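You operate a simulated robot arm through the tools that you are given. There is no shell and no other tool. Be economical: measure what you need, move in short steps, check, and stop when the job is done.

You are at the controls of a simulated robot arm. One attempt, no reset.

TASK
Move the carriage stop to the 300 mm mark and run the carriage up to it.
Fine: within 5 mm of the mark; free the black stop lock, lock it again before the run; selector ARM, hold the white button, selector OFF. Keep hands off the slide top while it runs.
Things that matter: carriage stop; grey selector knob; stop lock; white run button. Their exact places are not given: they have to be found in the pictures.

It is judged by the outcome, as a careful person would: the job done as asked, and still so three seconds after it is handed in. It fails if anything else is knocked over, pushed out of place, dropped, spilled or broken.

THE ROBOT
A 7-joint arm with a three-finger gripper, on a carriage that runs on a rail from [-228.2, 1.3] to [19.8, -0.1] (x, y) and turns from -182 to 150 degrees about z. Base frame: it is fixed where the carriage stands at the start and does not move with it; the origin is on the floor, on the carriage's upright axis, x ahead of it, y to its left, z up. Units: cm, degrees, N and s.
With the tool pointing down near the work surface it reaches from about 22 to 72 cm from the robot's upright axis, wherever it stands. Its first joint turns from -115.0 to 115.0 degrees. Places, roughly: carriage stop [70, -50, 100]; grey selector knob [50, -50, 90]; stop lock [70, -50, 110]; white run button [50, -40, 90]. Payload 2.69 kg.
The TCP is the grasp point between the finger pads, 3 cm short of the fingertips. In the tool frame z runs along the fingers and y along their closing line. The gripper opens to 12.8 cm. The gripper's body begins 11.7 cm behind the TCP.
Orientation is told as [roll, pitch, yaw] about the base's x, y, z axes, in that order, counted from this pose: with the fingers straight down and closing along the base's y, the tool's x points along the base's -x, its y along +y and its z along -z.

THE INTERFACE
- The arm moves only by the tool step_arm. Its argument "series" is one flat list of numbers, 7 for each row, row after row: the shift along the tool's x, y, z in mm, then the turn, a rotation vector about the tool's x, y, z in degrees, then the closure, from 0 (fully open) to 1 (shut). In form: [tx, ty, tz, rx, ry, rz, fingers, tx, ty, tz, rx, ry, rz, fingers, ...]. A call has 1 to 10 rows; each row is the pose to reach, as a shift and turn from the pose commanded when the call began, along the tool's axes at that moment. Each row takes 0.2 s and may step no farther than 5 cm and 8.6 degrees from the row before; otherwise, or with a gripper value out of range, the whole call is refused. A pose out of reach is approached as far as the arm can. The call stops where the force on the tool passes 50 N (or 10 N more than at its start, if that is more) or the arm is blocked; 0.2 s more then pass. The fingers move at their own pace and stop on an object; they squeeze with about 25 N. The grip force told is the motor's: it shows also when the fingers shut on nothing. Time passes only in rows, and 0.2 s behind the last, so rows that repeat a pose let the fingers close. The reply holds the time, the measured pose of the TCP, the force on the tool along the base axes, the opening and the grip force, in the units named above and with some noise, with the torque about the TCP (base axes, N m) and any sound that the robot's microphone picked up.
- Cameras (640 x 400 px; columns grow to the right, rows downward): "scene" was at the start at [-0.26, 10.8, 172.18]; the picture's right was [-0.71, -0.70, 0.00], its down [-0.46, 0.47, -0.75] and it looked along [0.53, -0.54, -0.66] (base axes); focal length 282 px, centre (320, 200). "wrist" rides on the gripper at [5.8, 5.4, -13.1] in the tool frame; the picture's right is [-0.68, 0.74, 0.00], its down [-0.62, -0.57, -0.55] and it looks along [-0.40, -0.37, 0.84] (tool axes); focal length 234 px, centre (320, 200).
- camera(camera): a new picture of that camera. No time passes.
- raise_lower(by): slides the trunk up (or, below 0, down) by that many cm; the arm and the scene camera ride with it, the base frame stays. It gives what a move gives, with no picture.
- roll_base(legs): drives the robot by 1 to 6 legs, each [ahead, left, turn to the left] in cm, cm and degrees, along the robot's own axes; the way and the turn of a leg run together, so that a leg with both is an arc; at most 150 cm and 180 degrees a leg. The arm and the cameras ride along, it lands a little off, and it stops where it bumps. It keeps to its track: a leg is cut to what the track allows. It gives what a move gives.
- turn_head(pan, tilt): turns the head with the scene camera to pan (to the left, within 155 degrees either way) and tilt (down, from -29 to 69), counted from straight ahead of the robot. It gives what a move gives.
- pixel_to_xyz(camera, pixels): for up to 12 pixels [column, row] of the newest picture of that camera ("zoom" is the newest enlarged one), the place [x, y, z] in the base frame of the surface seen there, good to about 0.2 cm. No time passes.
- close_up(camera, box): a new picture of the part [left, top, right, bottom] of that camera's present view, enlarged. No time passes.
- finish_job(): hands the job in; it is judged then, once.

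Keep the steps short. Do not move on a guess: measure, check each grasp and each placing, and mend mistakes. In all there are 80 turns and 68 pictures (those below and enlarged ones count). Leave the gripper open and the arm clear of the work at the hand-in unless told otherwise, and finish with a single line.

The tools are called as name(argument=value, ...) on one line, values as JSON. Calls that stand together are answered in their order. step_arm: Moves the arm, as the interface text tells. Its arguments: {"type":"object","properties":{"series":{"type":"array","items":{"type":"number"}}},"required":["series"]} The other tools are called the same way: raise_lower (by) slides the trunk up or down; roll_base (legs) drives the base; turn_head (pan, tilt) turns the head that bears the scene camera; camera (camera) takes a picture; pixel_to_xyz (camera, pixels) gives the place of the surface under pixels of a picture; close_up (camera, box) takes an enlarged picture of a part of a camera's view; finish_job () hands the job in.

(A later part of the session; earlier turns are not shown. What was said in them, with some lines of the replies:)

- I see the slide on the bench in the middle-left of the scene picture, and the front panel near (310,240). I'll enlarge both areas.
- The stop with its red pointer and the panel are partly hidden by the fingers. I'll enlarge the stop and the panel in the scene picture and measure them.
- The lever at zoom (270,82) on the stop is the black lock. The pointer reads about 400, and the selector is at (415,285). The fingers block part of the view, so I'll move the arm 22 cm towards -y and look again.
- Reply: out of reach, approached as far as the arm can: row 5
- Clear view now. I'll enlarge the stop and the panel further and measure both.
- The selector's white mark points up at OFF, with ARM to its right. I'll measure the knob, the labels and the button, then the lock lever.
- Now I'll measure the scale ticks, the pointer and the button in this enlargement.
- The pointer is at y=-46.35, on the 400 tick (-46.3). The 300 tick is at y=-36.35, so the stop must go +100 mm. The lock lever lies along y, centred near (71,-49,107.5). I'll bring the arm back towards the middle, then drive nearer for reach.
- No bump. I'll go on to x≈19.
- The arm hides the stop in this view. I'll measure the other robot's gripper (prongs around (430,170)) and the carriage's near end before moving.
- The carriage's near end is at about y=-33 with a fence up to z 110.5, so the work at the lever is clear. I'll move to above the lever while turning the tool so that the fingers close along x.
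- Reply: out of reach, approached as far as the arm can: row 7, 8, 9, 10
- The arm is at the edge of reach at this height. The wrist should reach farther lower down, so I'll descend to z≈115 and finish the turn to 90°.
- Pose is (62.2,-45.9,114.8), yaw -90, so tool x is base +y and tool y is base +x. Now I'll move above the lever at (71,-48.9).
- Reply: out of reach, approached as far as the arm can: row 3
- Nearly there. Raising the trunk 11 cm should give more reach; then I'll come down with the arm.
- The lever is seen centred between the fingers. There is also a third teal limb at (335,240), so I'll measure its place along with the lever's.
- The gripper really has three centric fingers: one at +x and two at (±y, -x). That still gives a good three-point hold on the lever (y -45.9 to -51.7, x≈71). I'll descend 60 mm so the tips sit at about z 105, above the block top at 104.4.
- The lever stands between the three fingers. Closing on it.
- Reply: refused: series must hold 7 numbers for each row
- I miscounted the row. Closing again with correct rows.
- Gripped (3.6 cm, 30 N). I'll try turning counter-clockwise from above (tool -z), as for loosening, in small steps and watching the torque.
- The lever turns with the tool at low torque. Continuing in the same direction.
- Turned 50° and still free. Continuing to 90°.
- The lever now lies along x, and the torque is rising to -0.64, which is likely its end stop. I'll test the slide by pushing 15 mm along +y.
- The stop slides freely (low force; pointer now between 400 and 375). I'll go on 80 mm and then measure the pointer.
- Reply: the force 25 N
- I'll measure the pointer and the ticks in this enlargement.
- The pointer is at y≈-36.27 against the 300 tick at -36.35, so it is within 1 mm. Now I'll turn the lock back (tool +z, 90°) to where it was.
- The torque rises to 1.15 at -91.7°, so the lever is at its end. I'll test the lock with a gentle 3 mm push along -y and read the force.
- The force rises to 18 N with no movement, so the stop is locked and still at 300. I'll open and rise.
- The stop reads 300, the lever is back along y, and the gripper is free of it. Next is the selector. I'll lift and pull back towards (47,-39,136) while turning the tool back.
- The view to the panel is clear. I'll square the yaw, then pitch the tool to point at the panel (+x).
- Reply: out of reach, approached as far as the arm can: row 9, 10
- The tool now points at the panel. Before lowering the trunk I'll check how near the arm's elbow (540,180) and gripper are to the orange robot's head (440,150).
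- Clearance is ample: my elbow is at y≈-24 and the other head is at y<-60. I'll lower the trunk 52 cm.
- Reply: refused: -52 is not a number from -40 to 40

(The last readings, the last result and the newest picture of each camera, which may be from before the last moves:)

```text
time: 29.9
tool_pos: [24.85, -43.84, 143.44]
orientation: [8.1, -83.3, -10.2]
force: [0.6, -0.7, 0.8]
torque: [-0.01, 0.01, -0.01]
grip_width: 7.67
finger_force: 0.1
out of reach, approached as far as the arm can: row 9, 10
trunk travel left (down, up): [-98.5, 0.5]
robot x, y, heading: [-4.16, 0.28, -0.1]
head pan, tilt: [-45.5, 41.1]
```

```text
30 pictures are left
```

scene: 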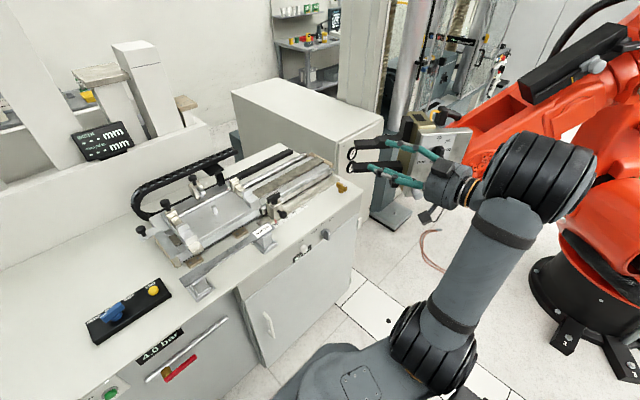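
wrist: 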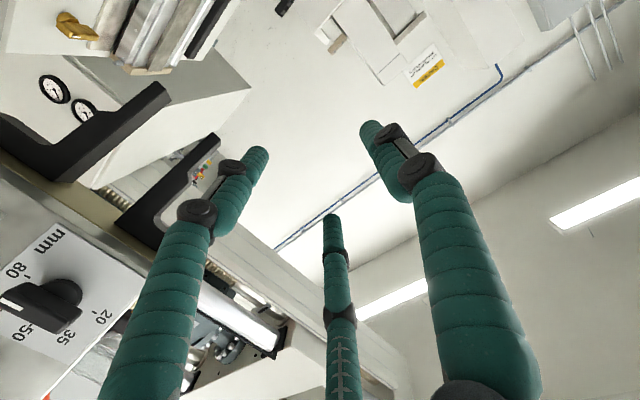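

The limit is 40 cm per call, so I'll do it in two parts.

raise_lower(by=-40)

raise_lower(by=-12)

camera(camera="scene")

```text
time: 33.7
tool_pos: [26.29, -42.01, 103.58]
orientation: [8.8, -83.4, -7.6]
force: [0.7, -0.5, -0.1]
torque: [-0.01, -0.02, 0.0]
grip_width: 7.69
finger_force: 0.1
trunk travel left (down, up): [-58.5, 40.5]
robot x, y, heading: [-4.39, 0.16, 0.0]
head pan, tilt: [-45.5, 41.1]
```

```text
time: 35.4
tool_pos: [26.73, -41.75, 98.79]
orientation: [10.2, -83.4, -8.1]
force: [-0.7, -0.4, 0.2]
torque: [-0.03, 0.01, -0.02]
grip_width: 7.67
finger_force: 0.0
trunk travel left (down, up): [-53.5, 45.5]
robot x, y, heading: [-4.41, -0.08, -0.3]
head pan, tilt: [-45.5, 41.1]
stopped: the arm was blocked; the commanded pose is now the measured one
```

```text
29 pictures are left
```

scene: 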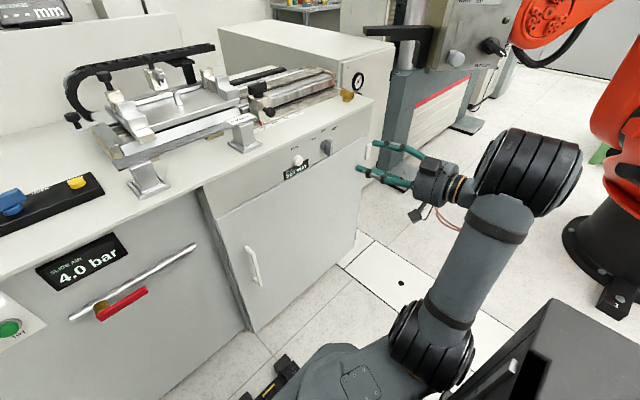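

The trunk stopped 7 cm short because the arm was blocked, probably by the robot's own body. I'll raise it 2 cm to free it, then straighten the tool (6.5° down, 2° off in yaw) and move to in front of the selector with the arm itself.

raise_lower(by=2)

step_arm(series=[0, -15, 30, 0.5, -1.5, -0.3, 0.4, 0, -30, 60, 1, -3, -0.6, 0.4, 20, -50, 90, 1.5, -4.5, -0.9, 0.4, 40, -70, 120, 2.1, -6.5, -1.1, 0.4, 60, -90, 140, 2.1, -6.5, -1.1, 0.4, 80, -109, 155, 2.1, -6.5, -1.1, 0.4, 100, -109, 165, 2.1, -6.5, -1.1, 0.4])

camera(camera="scene")

camera(camera="wrist")

```text
time: 36.1
tool_pos: [27.07, -41.57, 100.32]
orientation: [9.7, -83.4, -7.3]
force: [-0.5, 0.1, 0.0]
torque: [0.0, 0.0, 0.0]
grip_width: 7.66
finger_force: 0.0
trunk travel left (down, up): [-55.5, 43.5]
robot x, y, heading: [-4.44, -0.09, -0.6]
head pan, tilt: [-45.5, 41.1]
```

```text
time: 36.8
tool_pos: [29.59, -49.69, 100.29]
orientation: [-3.3, -86.7, -3.4]
force: [0.0, 0.0, -0.4]
torque: [0.0, 0.05, -0.03]
grip_width: 7.69
finger_force: 0.0
out of reach, approached as far as the arm can: row 3
trunk travel left (down, up): [-55.5, 43.5]
robot x, y, heading: [-4.3, 0.07, -0.2]
head pan, tilt: [-45.5, 41.1]
stopped in row 3: the arm was blocked; the commanded pose is now the measured one
```

```text
28 pictures are left
```

scene: 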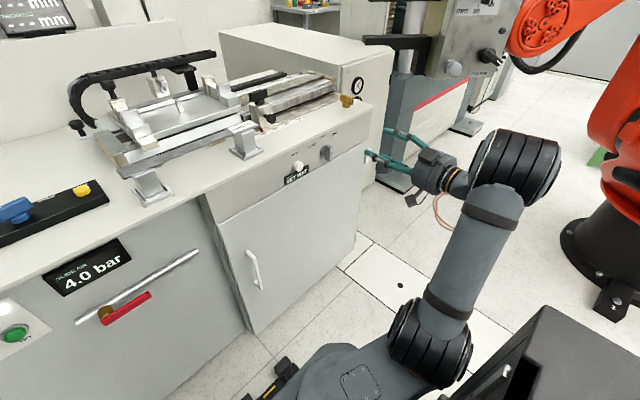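

```text
27 pictures are left
```

wrist: 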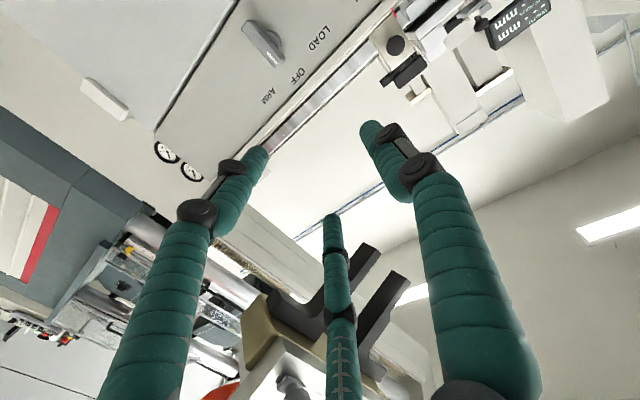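

It's blocked here because the arm is folded tightly. I'll back the base 9 cm so the arm works more stretched, then advance straight in small steps.

roll_base(legs=[[-9, 0, 0]])

step_arm(series=[0, 0, 40, 0, 0, 0, 0.4, 0, 0, 80, 0, 0, 0, 0.4, 0, 0, 120, 0, 0, 0, 0.4, 0, 0, 150, 0, 0, 0, 0.4])

```text
time: 37.9
tool_pos: [20.54, -49.63, 100.04]
orientation: [0.5, -86.7, -7.1]
force: [-0.1, -0.5, 0.4]
torque: [-0.03, 0.01, 0.0]
grip_width: 7.69
finger_force: 0.1
trunk travel left (down, up): [-55.5, 43.5]
robot x, y, heading: [-13.36, 0.09, 0.1]
head pan, tilt: [-45.5, 41.1]
```

```text
time: 38.9
tool_pos: [35.7, -51.56, 98.81]
orientation: [0.7, -86.7, -7.4]
force: [0.0, -0.1, 0.0]
torque: [-0.01, 0.01, 0.01]
grip_width: 7.65
finger_force: 0.2
trunk travel left (down, up): [-55.5, 43.5]
robot x, y, heading: [-13.79, 0.28, -0.1]
head pan, tilt: [-45.5, 41.1]
```

That works well. Now I'll straighten (yaw +7°, pitch -3.3°), go down 10 cm and forward 6 cm.

step_arm(series=[25, 0, 15, -2, -1, 0, 0.4, 50, 0, 30, -4, -2, 0, 0.4, 75, -3, 45, -6, -3, 0, 0.4, 103, -6, 65, -7, -3.3, 0, 0.4])

camera(camera="wrist")

camera(camera="scene")

```text
time: 39.9
tool_pos: [41.49, -52.7, 88.24]
orientation: [72.2, -89.9, -72.0]
force: [1.1, 0.4, 0.0]
torque: [0.0, 0.01, -0.03]
grip_width: 7.68
finger_force: 0.0
trunk travel left (down, up): [-55.5, 43.5]
robot x, y, heading: [-13.62, 0.24, -0.3]
head pan, tilt: [-45.5, 41.1]
```

```text
26 pictures are left
```

wrist: 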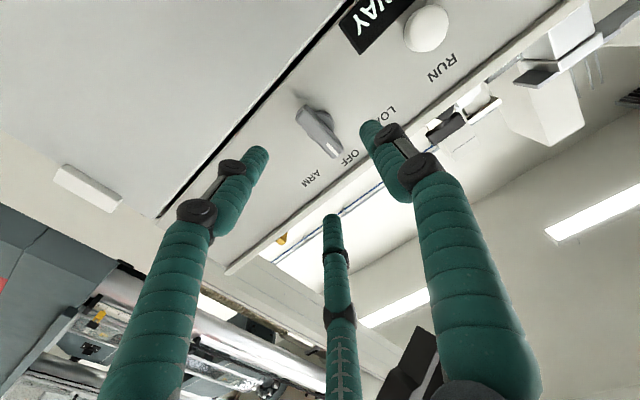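

```text
25 pictures are left
```

scene: 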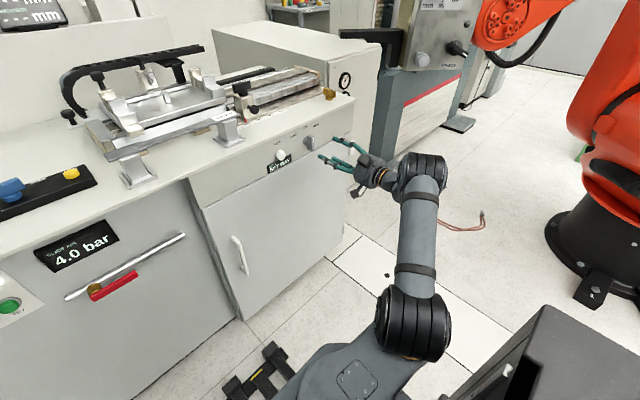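

The tool points squarely at the panel and the selector is at (320,130) in the wrist view. I'll measure it and the button from here.

close_up(camera="wrist", box=[260, 0, 480, 200])

pixel_to_xyz(camera="wrist", pixels=[[300, 112], [318, 132], [338, 154], [320, 115], [312, 135], [425, 30], [410, 25], [430, 10], [312, 178], [348, 157]])

```text
2.00 times, centred on (370, 100) of wrist
```

zoom: 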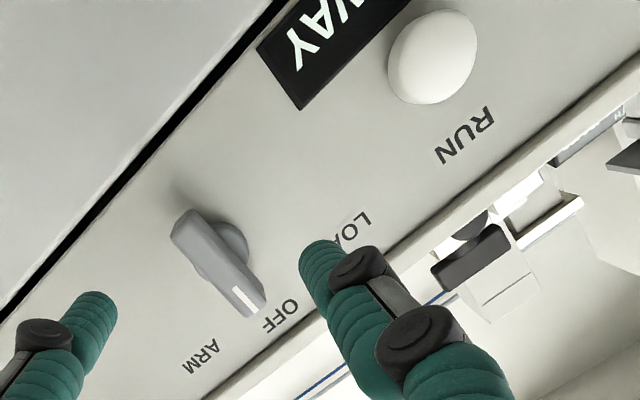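

```text
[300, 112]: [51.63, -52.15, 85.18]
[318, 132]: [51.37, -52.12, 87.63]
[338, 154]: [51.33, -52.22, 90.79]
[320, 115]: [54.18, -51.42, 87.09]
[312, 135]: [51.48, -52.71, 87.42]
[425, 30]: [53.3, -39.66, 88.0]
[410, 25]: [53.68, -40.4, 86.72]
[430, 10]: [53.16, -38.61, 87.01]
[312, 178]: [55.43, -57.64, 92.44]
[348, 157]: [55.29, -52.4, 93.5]
```

The wing is centred at (51.4, -52.1, 88.0), 6 cm tall and upright. I'll advance 100 mm so the tips end at x≈54.5, short of the panel at 55.4.

step_arm(series=[1, 6, 30, 0, 0, 0, 0.4, 1, 6, 60, 0, 0, 0, 0.4, 1, 6, 85, 0, 0, 0, 0.4, 1, 6, 99, 0, 0, 0, 0.4])

close_up(camera="wrist", box=[200, 60, 440, 260])

```text
time: 40.9
tool_pos: [51.25, -52.06, 88.25]
orientation: [74.2, -89.8, -74.0]
force: [0.2, 0.5, 0.0]
torque: [0.0, 0.0, 0.01]
grip_width: 7.69
finger_force: 0.0
trunk travel left (down, up): [-55.5, 43.5]
robot x, y, heading: [-13.52, -0.0, -0.7]
head pan, tilt: [-45.5, 41.1]
```

```text
2.00 times, centred on (320, 160) of wrist
```

zoom: 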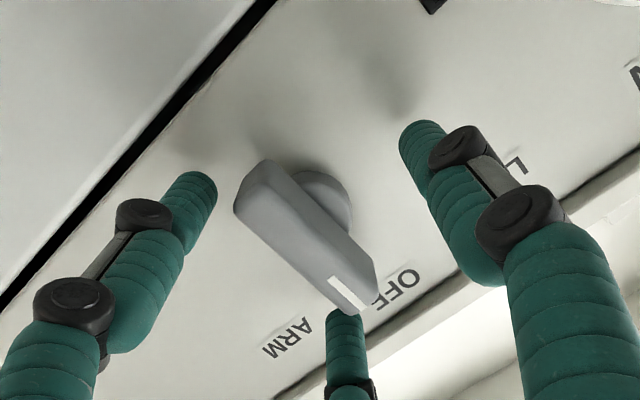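

The wing sits between the fingers just as the lever did. Closing.

step_arm(series=[0, 0, 0, 0, 0, 0, 0.7, 0, 0, 0, 0, 0, 0, 0.8, 0, 0, 0, 0, 0, 0, 0.9, 0, 0, 0, 0, 0, 0, 1, 0, 0, 0, 0, 0, 0, 1])

step_arm(series=[0, 0, 0, 0, 0, 6, 1, 0, 0, 0, 0, 0, 12, 1, 0, 0, 0, 0, 0, 18, 1, 0, 0, 0, 0, 0, 24, 1, 0, 0, 0, 0, 0, 30, 1])

close_up(camera="wrist", box=[200, 60, 440, 260])

```text
time: 42.1
tool_pos: [50.98, -52.63, 89.12]
orientation: [170.3, -89.1, -170.7]
force: [13.4, -20.9, 28.0]
torque: [-0.26, 0.07, -0.68]
grip_width: 3.45
finger_force: 22.9
trunk travel left (down, up): [-55.5, 43.5]
robot x, y, heading: [-13.1, -0.06, -0.2]
head pan, tilt: [-45.5, 41.1]
```

```text
time: 43.2
tool_pos: [50.8, -53.64, 89.29]
orientation: [93.3, -62.1, -94.5]
force: [12.7, -22.0, 8.1]
torque: [-0.1, 0.18, -0.26]
grip_width: 2.28
finger_force: 25.2
trunk travel left (down, up): [-55.5, 43.5]
robot x, y, heading: [-13.36, -0.1, -0.4]
head pan, tilt: [-45.5, 41.1]
stopped in row 5: the force on the tool passed its limit at 51 N (the readings are from after the stop); the commanded pose is now the measured one
```

```text
2.00 times, centred on (320, 160) of wrist
```

zoom: 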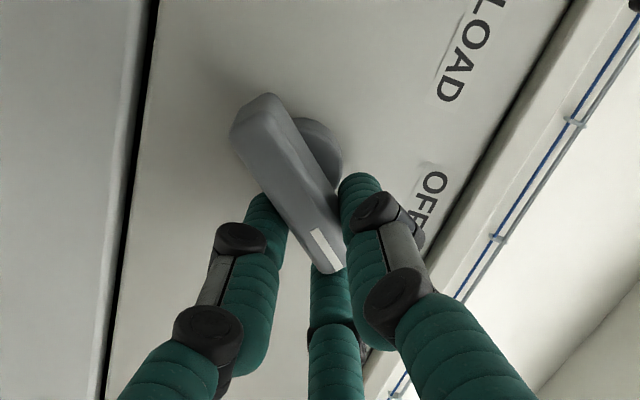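

The grip has crept about 1 cm towards the upper end of the wing and the knob has turned some of the way. I'll check its angle from the scene camera.

close_up(camera="scene", box=[270, 110, 350, 170])

pixel_to_xyz(camera="wrist", pixels=[[325, 118], [333, 115], [332, 192], [322, 178], [350, 130], [416, 155]])

```text
6.67 times, centred on (310, 140) of scene
```

zoom: 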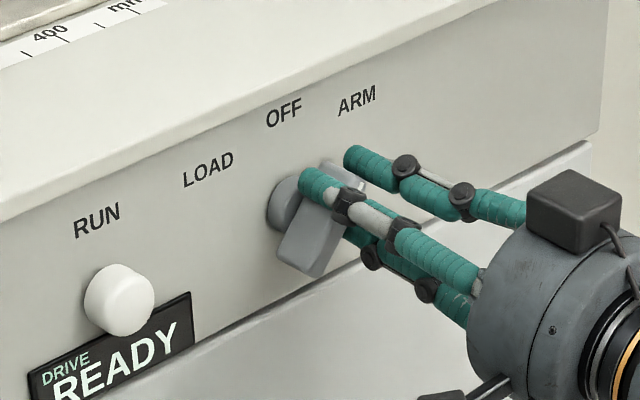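

```text
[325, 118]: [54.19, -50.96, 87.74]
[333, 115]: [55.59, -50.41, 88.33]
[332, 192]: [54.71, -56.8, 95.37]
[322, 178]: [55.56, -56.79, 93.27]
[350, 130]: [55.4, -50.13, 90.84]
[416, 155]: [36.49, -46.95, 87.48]
```

The sign now reads DRIVE READY and the knob points at ARM. I'll open the fingers and back straight off, then check.

step_arm(series=[0, 0, 0, 0, 0, 0, 0.75, 0, 0, 0, 0, 0, 0, 0.55, 0, 0, 0, 0, 0, 0, 0.45, 0, 0, -30, 0, 0, 0, 0.45, 0, 0, -60, 0, 0, 0, 0.45, 0, 0, -90, 0, 0, 0, 0.45])

close_up(camera="scene", box=[260, 105, 350, 175])

```text
time: 44.6
tool_pos: [42.05, -52.7, 88.73]
orientation: [92.3, -62.2, -93.2]
force: [-0.5, 0.0, 0.0]
torque: [-0.01, -0.02, -0.04]
grip_width: 7.04
finger_force: 0.1
trunk travel left (down, up): [-55.5, 43.5]
robot x, y, heading: [-13.66, -0.02, -0.2]
head pan, tilt: [-45.5, 41.1]
```

```text
5.71 times, centred on (305, 140) of scene
```

zoom: 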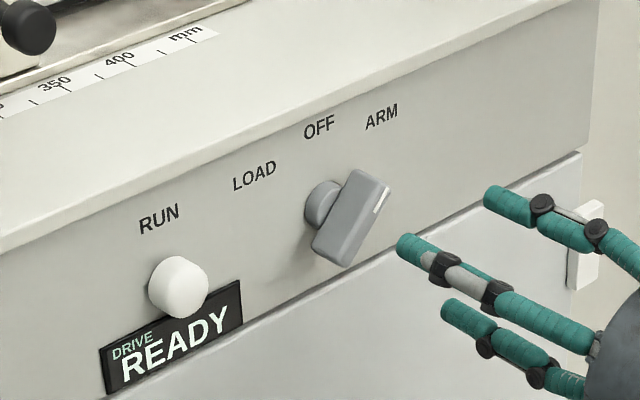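

The sign shows READY and the knob stays at ARM. Next I'll measure the button centre at zoom (178,287) and the button rim.

pixel_to_xyz(camera="zoom", pixels=[[183, 285], [192, 290], [190, 262], [188, 312], [160, 285], [203, 280], [355, 215], [382, 198], [345, 255], [368, 180]])

camera(camera="scene")

```text
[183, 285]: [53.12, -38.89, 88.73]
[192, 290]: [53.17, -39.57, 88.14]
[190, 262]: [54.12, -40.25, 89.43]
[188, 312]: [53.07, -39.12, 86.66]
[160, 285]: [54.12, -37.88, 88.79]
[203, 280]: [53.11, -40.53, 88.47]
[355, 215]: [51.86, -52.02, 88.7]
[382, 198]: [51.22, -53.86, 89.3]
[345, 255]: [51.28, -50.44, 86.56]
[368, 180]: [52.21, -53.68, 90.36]
```

```text
19 pictures are left
```

scene: 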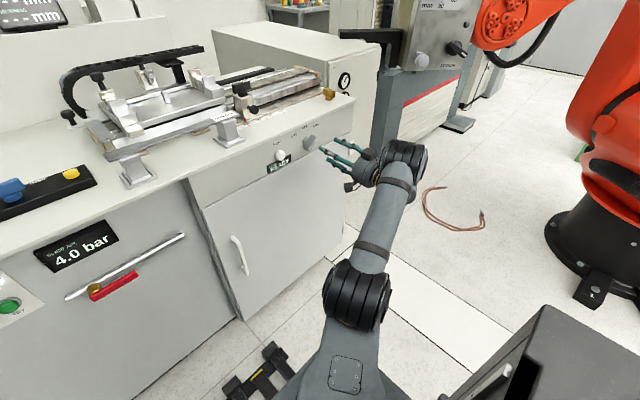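

The button front is at x≈53.1, centred at (y -39.2, z 88.0). I'll move across in front of it, with the tips about 8 cm off, and shut the fingers.

step_arm(series=[17, 29, 0, 0, 0, 0, 0.6, 35, 58, 0, 0, 0, 0, 0.8, 52, 87, 0, 0, 0, 0, 1, 69.5, 116, 0, 0, 0, 0, 1, 69.5, 116, 0, 0, 0, 0, 1])

camera(camera="wrist")

```text
time: 45.9
tool_pos: [42.24, -39.36, 88.27]
orientation: [92.3, -62.2, -93.0]
force: [0.8, -0.2, 0.6]
torque: [0.01, 0.01, 0.02]
grip_width: 0.25
finger_force: 12.6
trunk travel left (down, up): [-55.5, 43.5]
robot x, y, heading: [-13.66, -0.22, -0.7]
head pan, tilt: [-45.5, 41.1]
```

```text
18 pictures are left
```

wrist: 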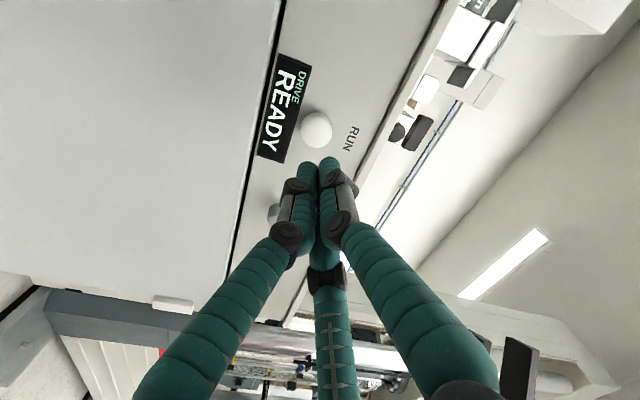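

Centred. I'll approach until the tips are about 8 mm short.

step_arm(series=[0, 0, 35, 0, 0, 0, 1, 0, 0, 60, 0, 0, 0, 1, 0, 0, 70, 0, 0, 0, 1])

close_up(camera="wrist", box=[220, 60, 440, 240])

```text
time: 46.6
tool_pos: [49.25, -39.54, 88.37]
orientation: [92.3, -62.2, -93.0]
force: [-0.2, 0.3, 0.4]
torque: [-0.01, -0.03, 0.01]
grip_width: 0.21
finger_force: 24.8
trunk travel left (down, up): [-55.5, 43.5]
robot x, y, heading: [-13.32, -0.03, -0.5]
head pan, tilt: [-45.5, 41.1]
```

```text
2.22 times, centred on (330, 150) of wrist
```

zoom: 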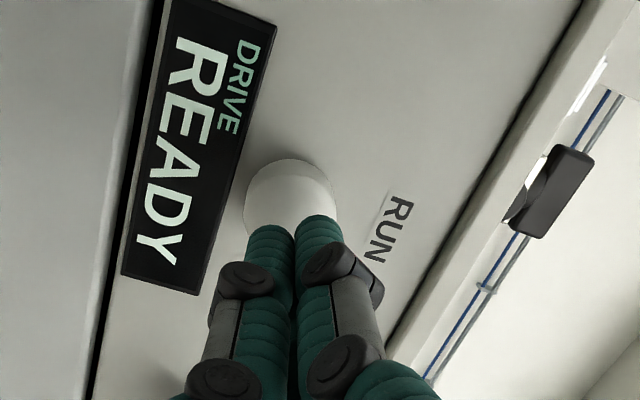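

The tips are on the button's axis. I'll press in small steps and watch the force and sound.

step_arm(series=[0, 3, 8, 0, 0, 0, 1, 0, 3, 11, 0, 0, 0, 1, 0, 3, 14, 0, 0, 0, 1, 0, 3, 14, 0, 0, 0, 1, 0, 3, 14, 0, 0, 0, 1])

close_up(camera="wrist", box=[220, 60, 440, 240])

```text
time: 47.9
tool_pos: [50.6, -39.21, 88.37]
orientation: [92.2, -62.0, -93.1]
force: [-0.1, 0.0, -0.4]
torque: [0.04, -0.01, -0.01]
grip_width: 0.24
finger_force: 25.2
trunk travel left (down, up): [-55.5, 43.5]
robot x, y, heading: [-12.89, 0.15, -0.2]
head pan, tilt: [-45.5, 41.1]
```

```text
2.22 times, centred on (330, 150) of wrist
```

zoom: 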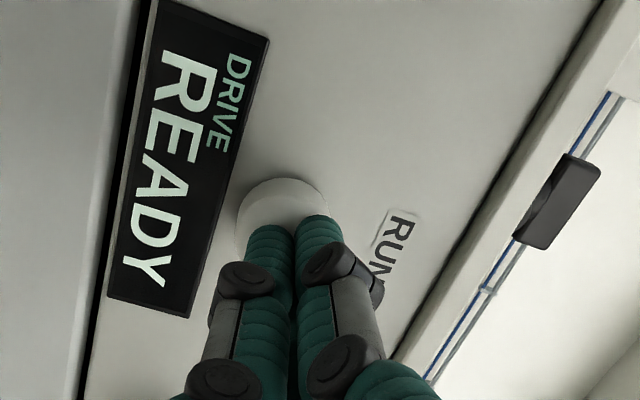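

No contact yet (force about 0). Pressing on another 8 mm.

step_arm(series=[0, 0, 2, 0, 0, 0, 1, 0, 0, 4, 0, 0, 0, 1, 0, 0, 6, 0, 0, 0, 1, 0, 0, 8, 0, 0, 0, 1, 0, 0, 8, 0, 0, 0, 1])

close_up(camera="wrist", box=[220, 60, 440, 240])

```text
time: 49.0
tool_pos: [51.3, -39.32, 88.5]
orientation: [92.3, -62.2, -93.1]
force: [-8.5, 1.6, -1.7]
torque: [0.05, 0.07, 0.06]
grip_width: 0.21
finger_force: 24.5
trunk travel left (down, up): [-55.5, 43.5]
robot x, y, heading: [-13.53, 0.12, -0.4]
head pan, tilt: [-45.5, 41.1]
heard: click
```

```text
2.22 times, centred on (330, 150) of wrist
```

zoom: 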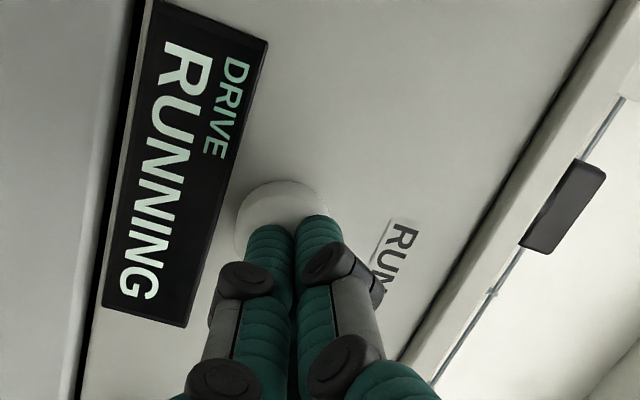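

It clicked and the sign shows RUNNING. I'll hold in place for 2 s.

step_arm(series=[0, 0, 0, 0, 0, 0, 1, 0, 0, 0, 0, 0, 0, 1, 0, 0, 0, 0, 0, 0, 1, 0, 0, 0, 0, 0, 0, 1, 0, 0, 0, 0, 0, 0, 1, 0, 0, 0, 0, 0, 0, 1, 0, 0, 0, 0, 0, 0, 1, 0, 0, 0, 0, 0, 0, 1, 0, 0, 0, 0, 0, 0, 1, 0, 0, 0, 0, 0, 0, 1])

camera(camera="scene")

```text
time: 51.2
tool_pos: [51.33, -39.31, 88.47]
orientation: [92.4, -62.1, -93.0]
force: [-11.2, 2.7, -4.4]
torque: [-0.01, 0.16, 0.06]
grip_width: 0.2
finger_force: 25.0
trunk travel left (down, up): [-55.5, 43.5]
robot x, y, heading: [-13.35, -0.05, -0.3]
head pan, tilt: [-45.5, 41.1]
```

```text
14 pictures are left
```

scene: 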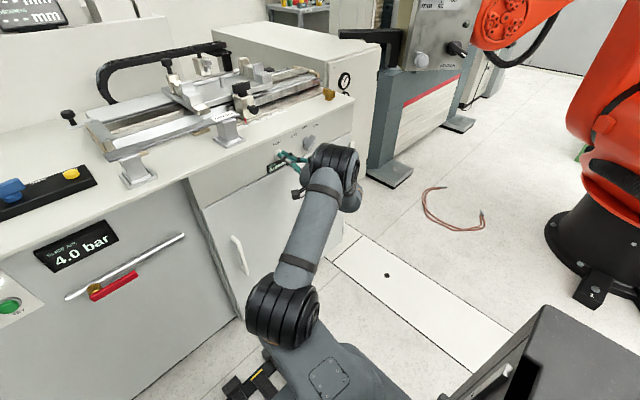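

The carriage is moving towards the stop. I'll hold another 2 s and look closely.

step_arm(series=[0, 0, 0, 0, 0, 0, 1, 0, 0, 0, 0, 0, 0, 1, 0, 0, 0, 0, 0, 0, 1, 0, 0, 0, 0, 0, 0, 1, 0, 0, 0, 0, 0, 0, 1, 0, 0, 0, 0, 0, 0, 1, 0, 0, 0, 0, 0, 0, 1, 0, 0, 0, 0, 0, 0, 1, 0, 0, 0, 0, 0, 0, 1, 0, 0, 0, 0, 0, 0, 1])

close_up(camera="scene", box=[150, 40, 350, 190])

```text
time: 53.5
tool_pos: [51.27, -39.23, 88.52]
orientation: [92.3, -62.1, -93.1]
force: [-11.2, 1.6, -2.9]
torque: [-0.02, 0.18, 0.03]
grip_width: 0.25
finger_force: 25.5
trunk travel left (down, up): [-55.5, 43.5]
robot x, y, heading: [-13.44, 0.14, -0.2]
head pan, tilt: [-45.5, 41.1]
```

```text
2.67 times, centred on (250, 115) of scene
```

zoom: 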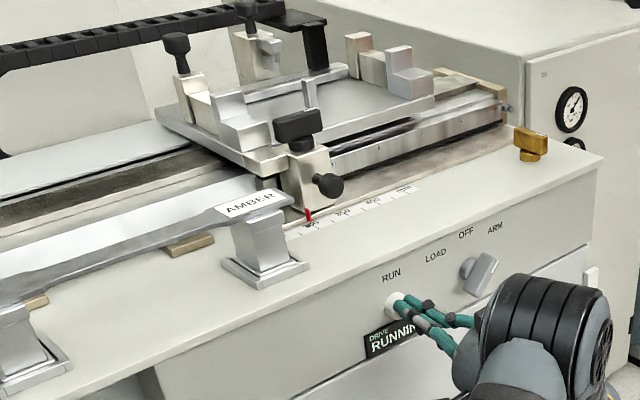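

Still RUNNING. The carriage body passes behind the stop, so its catch must be farther back. I'll hold on and check again.

step_arm(series=[0, 0, 0, 0, 0, 0, 1, 0, 0, 0, 0, 0, 0, 1, 0, 0, 0, 0, 0, 0, 1, 0, 0, 0, 0, 0, 0, 1, 0, 0, 0, 0, 0, 0, 1, 0, 0, 0, 0, 0, 0, 1])

close_up(camera="scene", box=[150, 40, 350, 190])

```text
time: 54.9
tool_pos: [51.31, -39.23, 88.53]
orientation: [92.3, -62.0, -93.2]
force: [-10.1, 2.0, -2.5]
torque: [-0.03, 0.11, 0.02]
grip_width: 0.22
finger_force: 25.1
trunk travel left (down, up): [-55.5, 43.5]
robot x, y, heading: [-13.43, -0.09, -0.7]
head pan, tilt: [-45.5, 41.1]
```

```text
2.67 times, centred on (250, 115) of scene
```

zoom: 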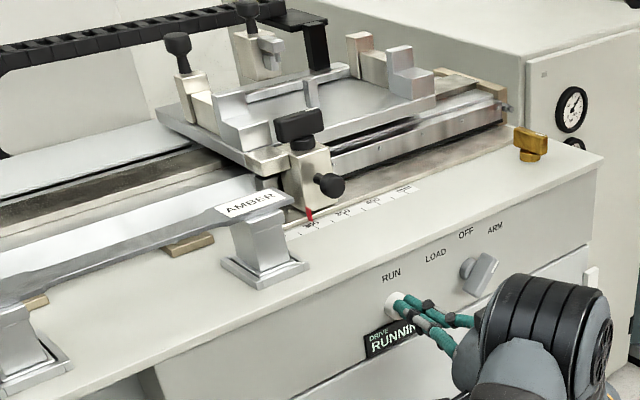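

The carriage hasn't moved between these two pictures and its lug is against the stop. I'll release the button by backing straight off.

step_arm(series=[0, 0, -15, 0, 0, 0, 1, 0, 0, -40, 0, 0, 0, 1, 0, 0, -80, 0, 0, 0, 0.8, 0, 0, -95, 0, 0, 0, 0.6])

close_up(camera="scene", box=[210, 70, 350, 175])

pixel_to_xyz(camera="zoom", pixels=[[155, 165], [170, 170], [185, 160], [213, 210], [228, 237], [262, 220], [215, 200], [180, 130]])

```text
time: 55.9
tool_pos: [41.8, -39.05, 88.21]
orientation: [92.4, -62.0, -93.1]
force: [-0.7, 0.2, -0.5]
torque: [0.02, 0.02, 0.0]
grip_width: 4.18
finger_force: 0.0
trunk travel left (down, up): [-55.5, 43.5]
robot x, y, heading: [-13.48, 0.2, -0.4]
head pan, tilt: [-45.5, 41.1]
```

```text
3.81 times, centred on (280, 122) of scene
```

zoom: 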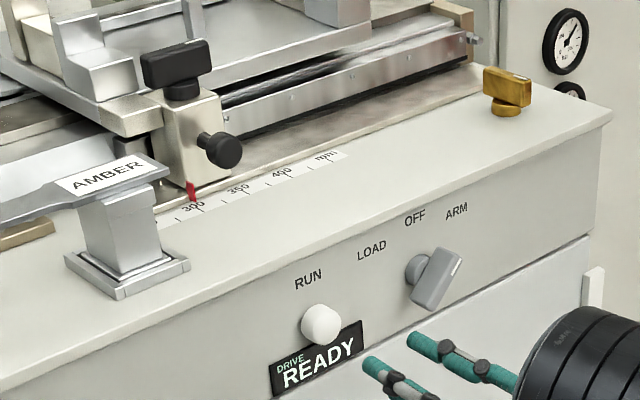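

```text
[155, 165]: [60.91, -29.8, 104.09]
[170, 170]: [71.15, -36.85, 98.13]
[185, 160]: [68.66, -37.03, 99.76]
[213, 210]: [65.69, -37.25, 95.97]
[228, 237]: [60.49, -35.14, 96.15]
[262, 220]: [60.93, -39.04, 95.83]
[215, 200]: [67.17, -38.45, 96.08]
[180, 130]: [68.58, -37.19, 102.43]
```

The stop is still on 300 with the carriage lug against it, and the sign is back to READY. Now the selector goes to OFF. I'll move back in front of it with the tool rolled 45° to match the wing, fingers open.

step_arm(series=[-15, -29, 0, 0, 0, 4, 0.4, -30, -58, 0, 0, 0, 8, 0.4, -45, -87, 0, 0, 0, 13, 0.4, -59.4, -116, 0, 0, 0, 17, 0.4, -59.4, -116, 0, 0, 0, 17, 0.4])

camera(camera="wrist")

pixel_to_xyz(camera="wrist", pixels=[[300, 112], [318, 132], [338, 154], [310, 122], [328, 142]])

```text
time: 57.0
tool_pos: [41.73, -52.24, 88.03]
orientation: [91.5, -45.1, -92.2]
force: [-0.4, -0.1, 0.1]
torque: [-0.02, 0.02, 0.06]
grip_width: 7.71
finger_force: 0.0
trunk travel left (down, up): [-55.5, 43.5]
robot x, y, heading: [-13.22, -0.02, -0.5]
head pan, tilt: [-45.5, 41.1]
```

```text
10 pictures are left
```

wrist: 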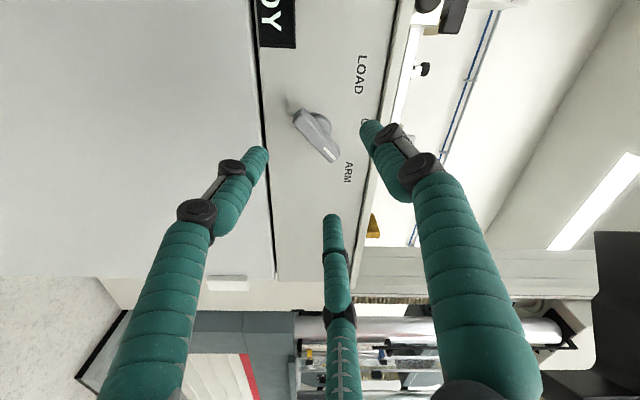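

```text
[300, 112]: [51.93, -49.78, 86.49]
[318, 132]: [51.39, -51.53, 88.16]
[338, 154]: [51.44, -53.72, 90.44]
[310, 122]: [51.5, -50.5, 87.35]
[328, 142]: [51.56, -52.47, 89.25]
```

The wing is aligned with the fingers, centred at about (-52.0, 88.3). Advance 97 mm and close.

step_arm(series=[0, 2, 35, 0, 0, 0, 0.4, 0, 2, 70, 0, 0, 0, 0.4, 0, 2, 97, 0, 0, 0, 0.4, 0, 2, 97, 0, 0, 0, 0.7, 0, 2, 97, 0, 0, 0, 0.8, 0, 2, 97, 0, 0, 0, 0.9, 0, 2, 97, 0, 0, 0, 0.9])

close_up(camera="wrist", box=[200, 60, 440, 260])

```text
time: 58.6
tool_pos: [51.63, -51.91, 87.24]
orientation: [90.2, -44.9, -90.9]
force: [-10.7, 10.8, -26.1]
torque: [0.09, 0.7, 0.27]
grip_width: 3.9
finger_force: 19.1
trunk travel left (down, up): [-55.5, 43.5]
robot x, y, heading: [-13.28, -0.07, -0.3]
head pan, tilt: [-45.5, 41.1]
```

```text
2.00 times, centred on (320, 160) of wrist
```

zoom: 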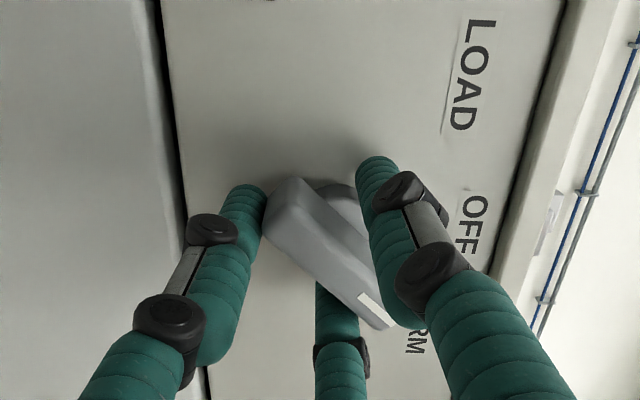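

Held. Turning back (tool -z) towards OFF in small steps.

step_arm(series=[0, 0, 0, 0, 0, -7, 0.9, 0, 0, 0, 0, 0, -14, 0.9, 0, 0, 0, 0, 0, -21, 0.9, 0, 0, 0, 0, 0, -28, 0.9, 0, 0, 0, 0, 0, -35, 0.9, 0, 0, 0, 0, 0, -42, 0.9])

close_up(camera="scene", box=[260, 105, 350, 175])

```text
time: 60.0
tool_pos: [51.76, -52.45, 87.21]
orientation: [87.9, -87.2, -89.1]
force: [7.6, -9.1, -31.1]
torque: [0.04, 0.57, -0.18]
grip_width: 3.93
finger_force: 19.8
trunk travel left (down, up): [-55.5, 43.5]
robot x, y, heading: [-13.49, 0.31, -0.4]
head pan, tilt: [-45.5, 41.1]
```

```text
5.71 times, centred on (305, 140) of scene
```

zoom: 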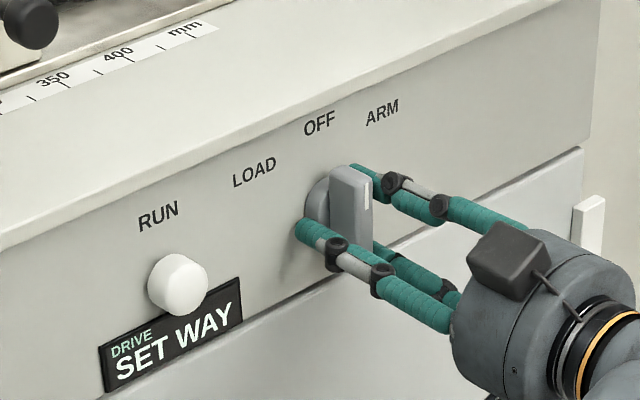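

The knob is vertical at OFF and the sign is back to SET WAY. I'll open and retreat.

step_arm(series=[0, 0, 0, 0, 0, 0, 0.65, 0, 0, 0, 0, 0, 0, 0.5, 0, 0, 0, 0, 0, 0, 0.4, 0, 0, -30, 0, 0, 0, 0.4, 0, 0, -60, 0, 0, 0, 0.4, 0, 0, -100, 0, 0, 0, 0.3, 0, 0, -140, 0, 0, 0, 0.1, 0, 0, -140, 0, 0, 0, 0])

close_up(camera="scene", box=[180, 50, 350, 180])

pixel_to_xyz(camera="zoom", pixels=[[244, 214], [246, 221], [247, 226], [170, 155], [180, 150], [160, 150]])

```text
time: 61.9
tool_pos: [37.36, -51.96, 87.92]
orientation: [110.3, -87.0, -111.2]
force: [0.2, 0.4, 0.4]
torque: [-0.03, 0.03, 0.0]
grip_width: 12.67
finger_force: 0.0
trunk travel left (down, up): [-55.5, 43.5]
robot x, y, heading: [-13.34, 0.03, -0.5]
head pan, tilt: [-45.5, 41.1]
```

```text
3.08 times, centred on (265, 115) of scene
```

zoom: 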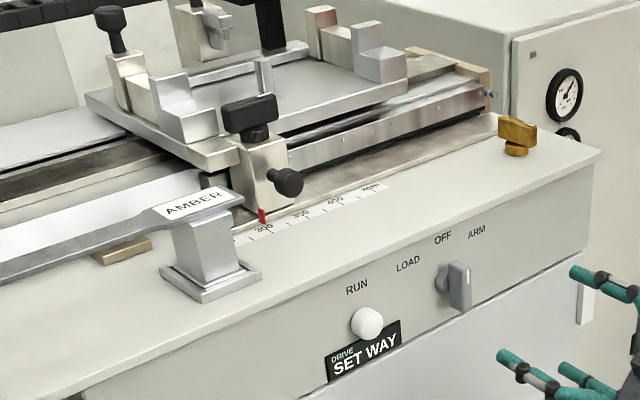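

```text
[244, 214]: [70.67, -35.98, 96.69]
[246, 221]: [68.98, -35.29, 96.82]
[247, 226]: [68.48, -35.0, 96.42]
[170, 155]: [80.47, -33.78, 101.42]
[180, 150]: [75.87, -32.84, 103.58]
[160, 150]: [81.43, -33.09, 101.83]
```

Selector OFF, button free, gripper open and clear. One last enlargement to verify the pointer and the carriage contact.

close_up(camera="scene", box=[220, 75, 300, 130])

pixel_to_xyz(camera="zoom", pixels=[[200, 255], [203, 268], [200, 262], [220, 318], [224, 325], [215, 308], [140, 230], [150, 215], [120, 200], [185, 200]])

```text
7.27 times, centred on (260, 102) of scene
```

zoom: 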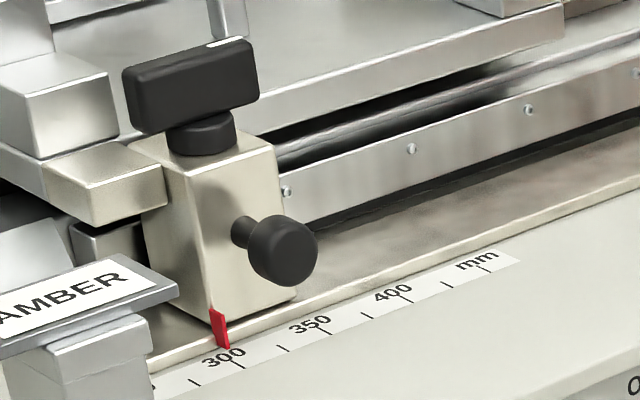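

```text
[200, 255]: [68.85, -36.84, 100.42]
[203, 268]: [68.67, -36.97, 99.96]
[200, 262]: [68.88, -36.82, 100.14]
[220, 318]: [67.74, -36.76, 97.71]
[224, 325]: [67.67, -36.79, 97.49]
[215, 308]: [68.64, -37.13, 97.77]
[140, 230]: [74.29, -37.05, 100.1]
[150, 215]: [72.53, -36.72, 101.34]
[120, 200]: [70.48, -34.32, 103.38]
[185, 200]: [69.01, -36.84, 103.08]
```

The lug rests against the block. The pointer reads y≈-36.76 here, so I'll compare it with the ticks in the same picture.

pixel_to_xyz(camera="zoom", pixels=[[236, 361], [240, 367], [322, 330], [404, 297], [282, 350], [228, 345], [222, 335], [216, 325], [226, 330], [195, 383], [164, 195]])

```text
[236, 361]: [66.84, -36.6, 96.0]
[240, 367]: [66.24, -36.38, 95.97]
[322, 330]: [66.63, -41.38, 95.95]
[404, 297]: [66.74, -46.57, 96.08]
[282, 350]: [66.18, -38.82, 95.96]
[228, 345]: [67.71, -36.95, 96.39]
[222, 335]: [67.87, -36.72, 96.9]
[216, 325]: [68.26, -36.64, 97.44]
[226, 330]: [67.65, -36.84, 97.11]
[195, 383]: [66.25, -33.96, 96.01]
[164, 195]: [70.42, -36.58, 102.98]
```

The pointer tip lies on the extension of the 300 tick, within about 3 mm by measurement. The carriage lug is against the locked stop, the selector is at OFF, and the gripper is open and clear. Handing in.

finish_job()

```text
The job is handed in.
```

The carriage stop is locked at the 300 mm mark (within about 3 mm by measurement), the carriage has run up against it, the selector is at OFF, and the gripper is open and clear.
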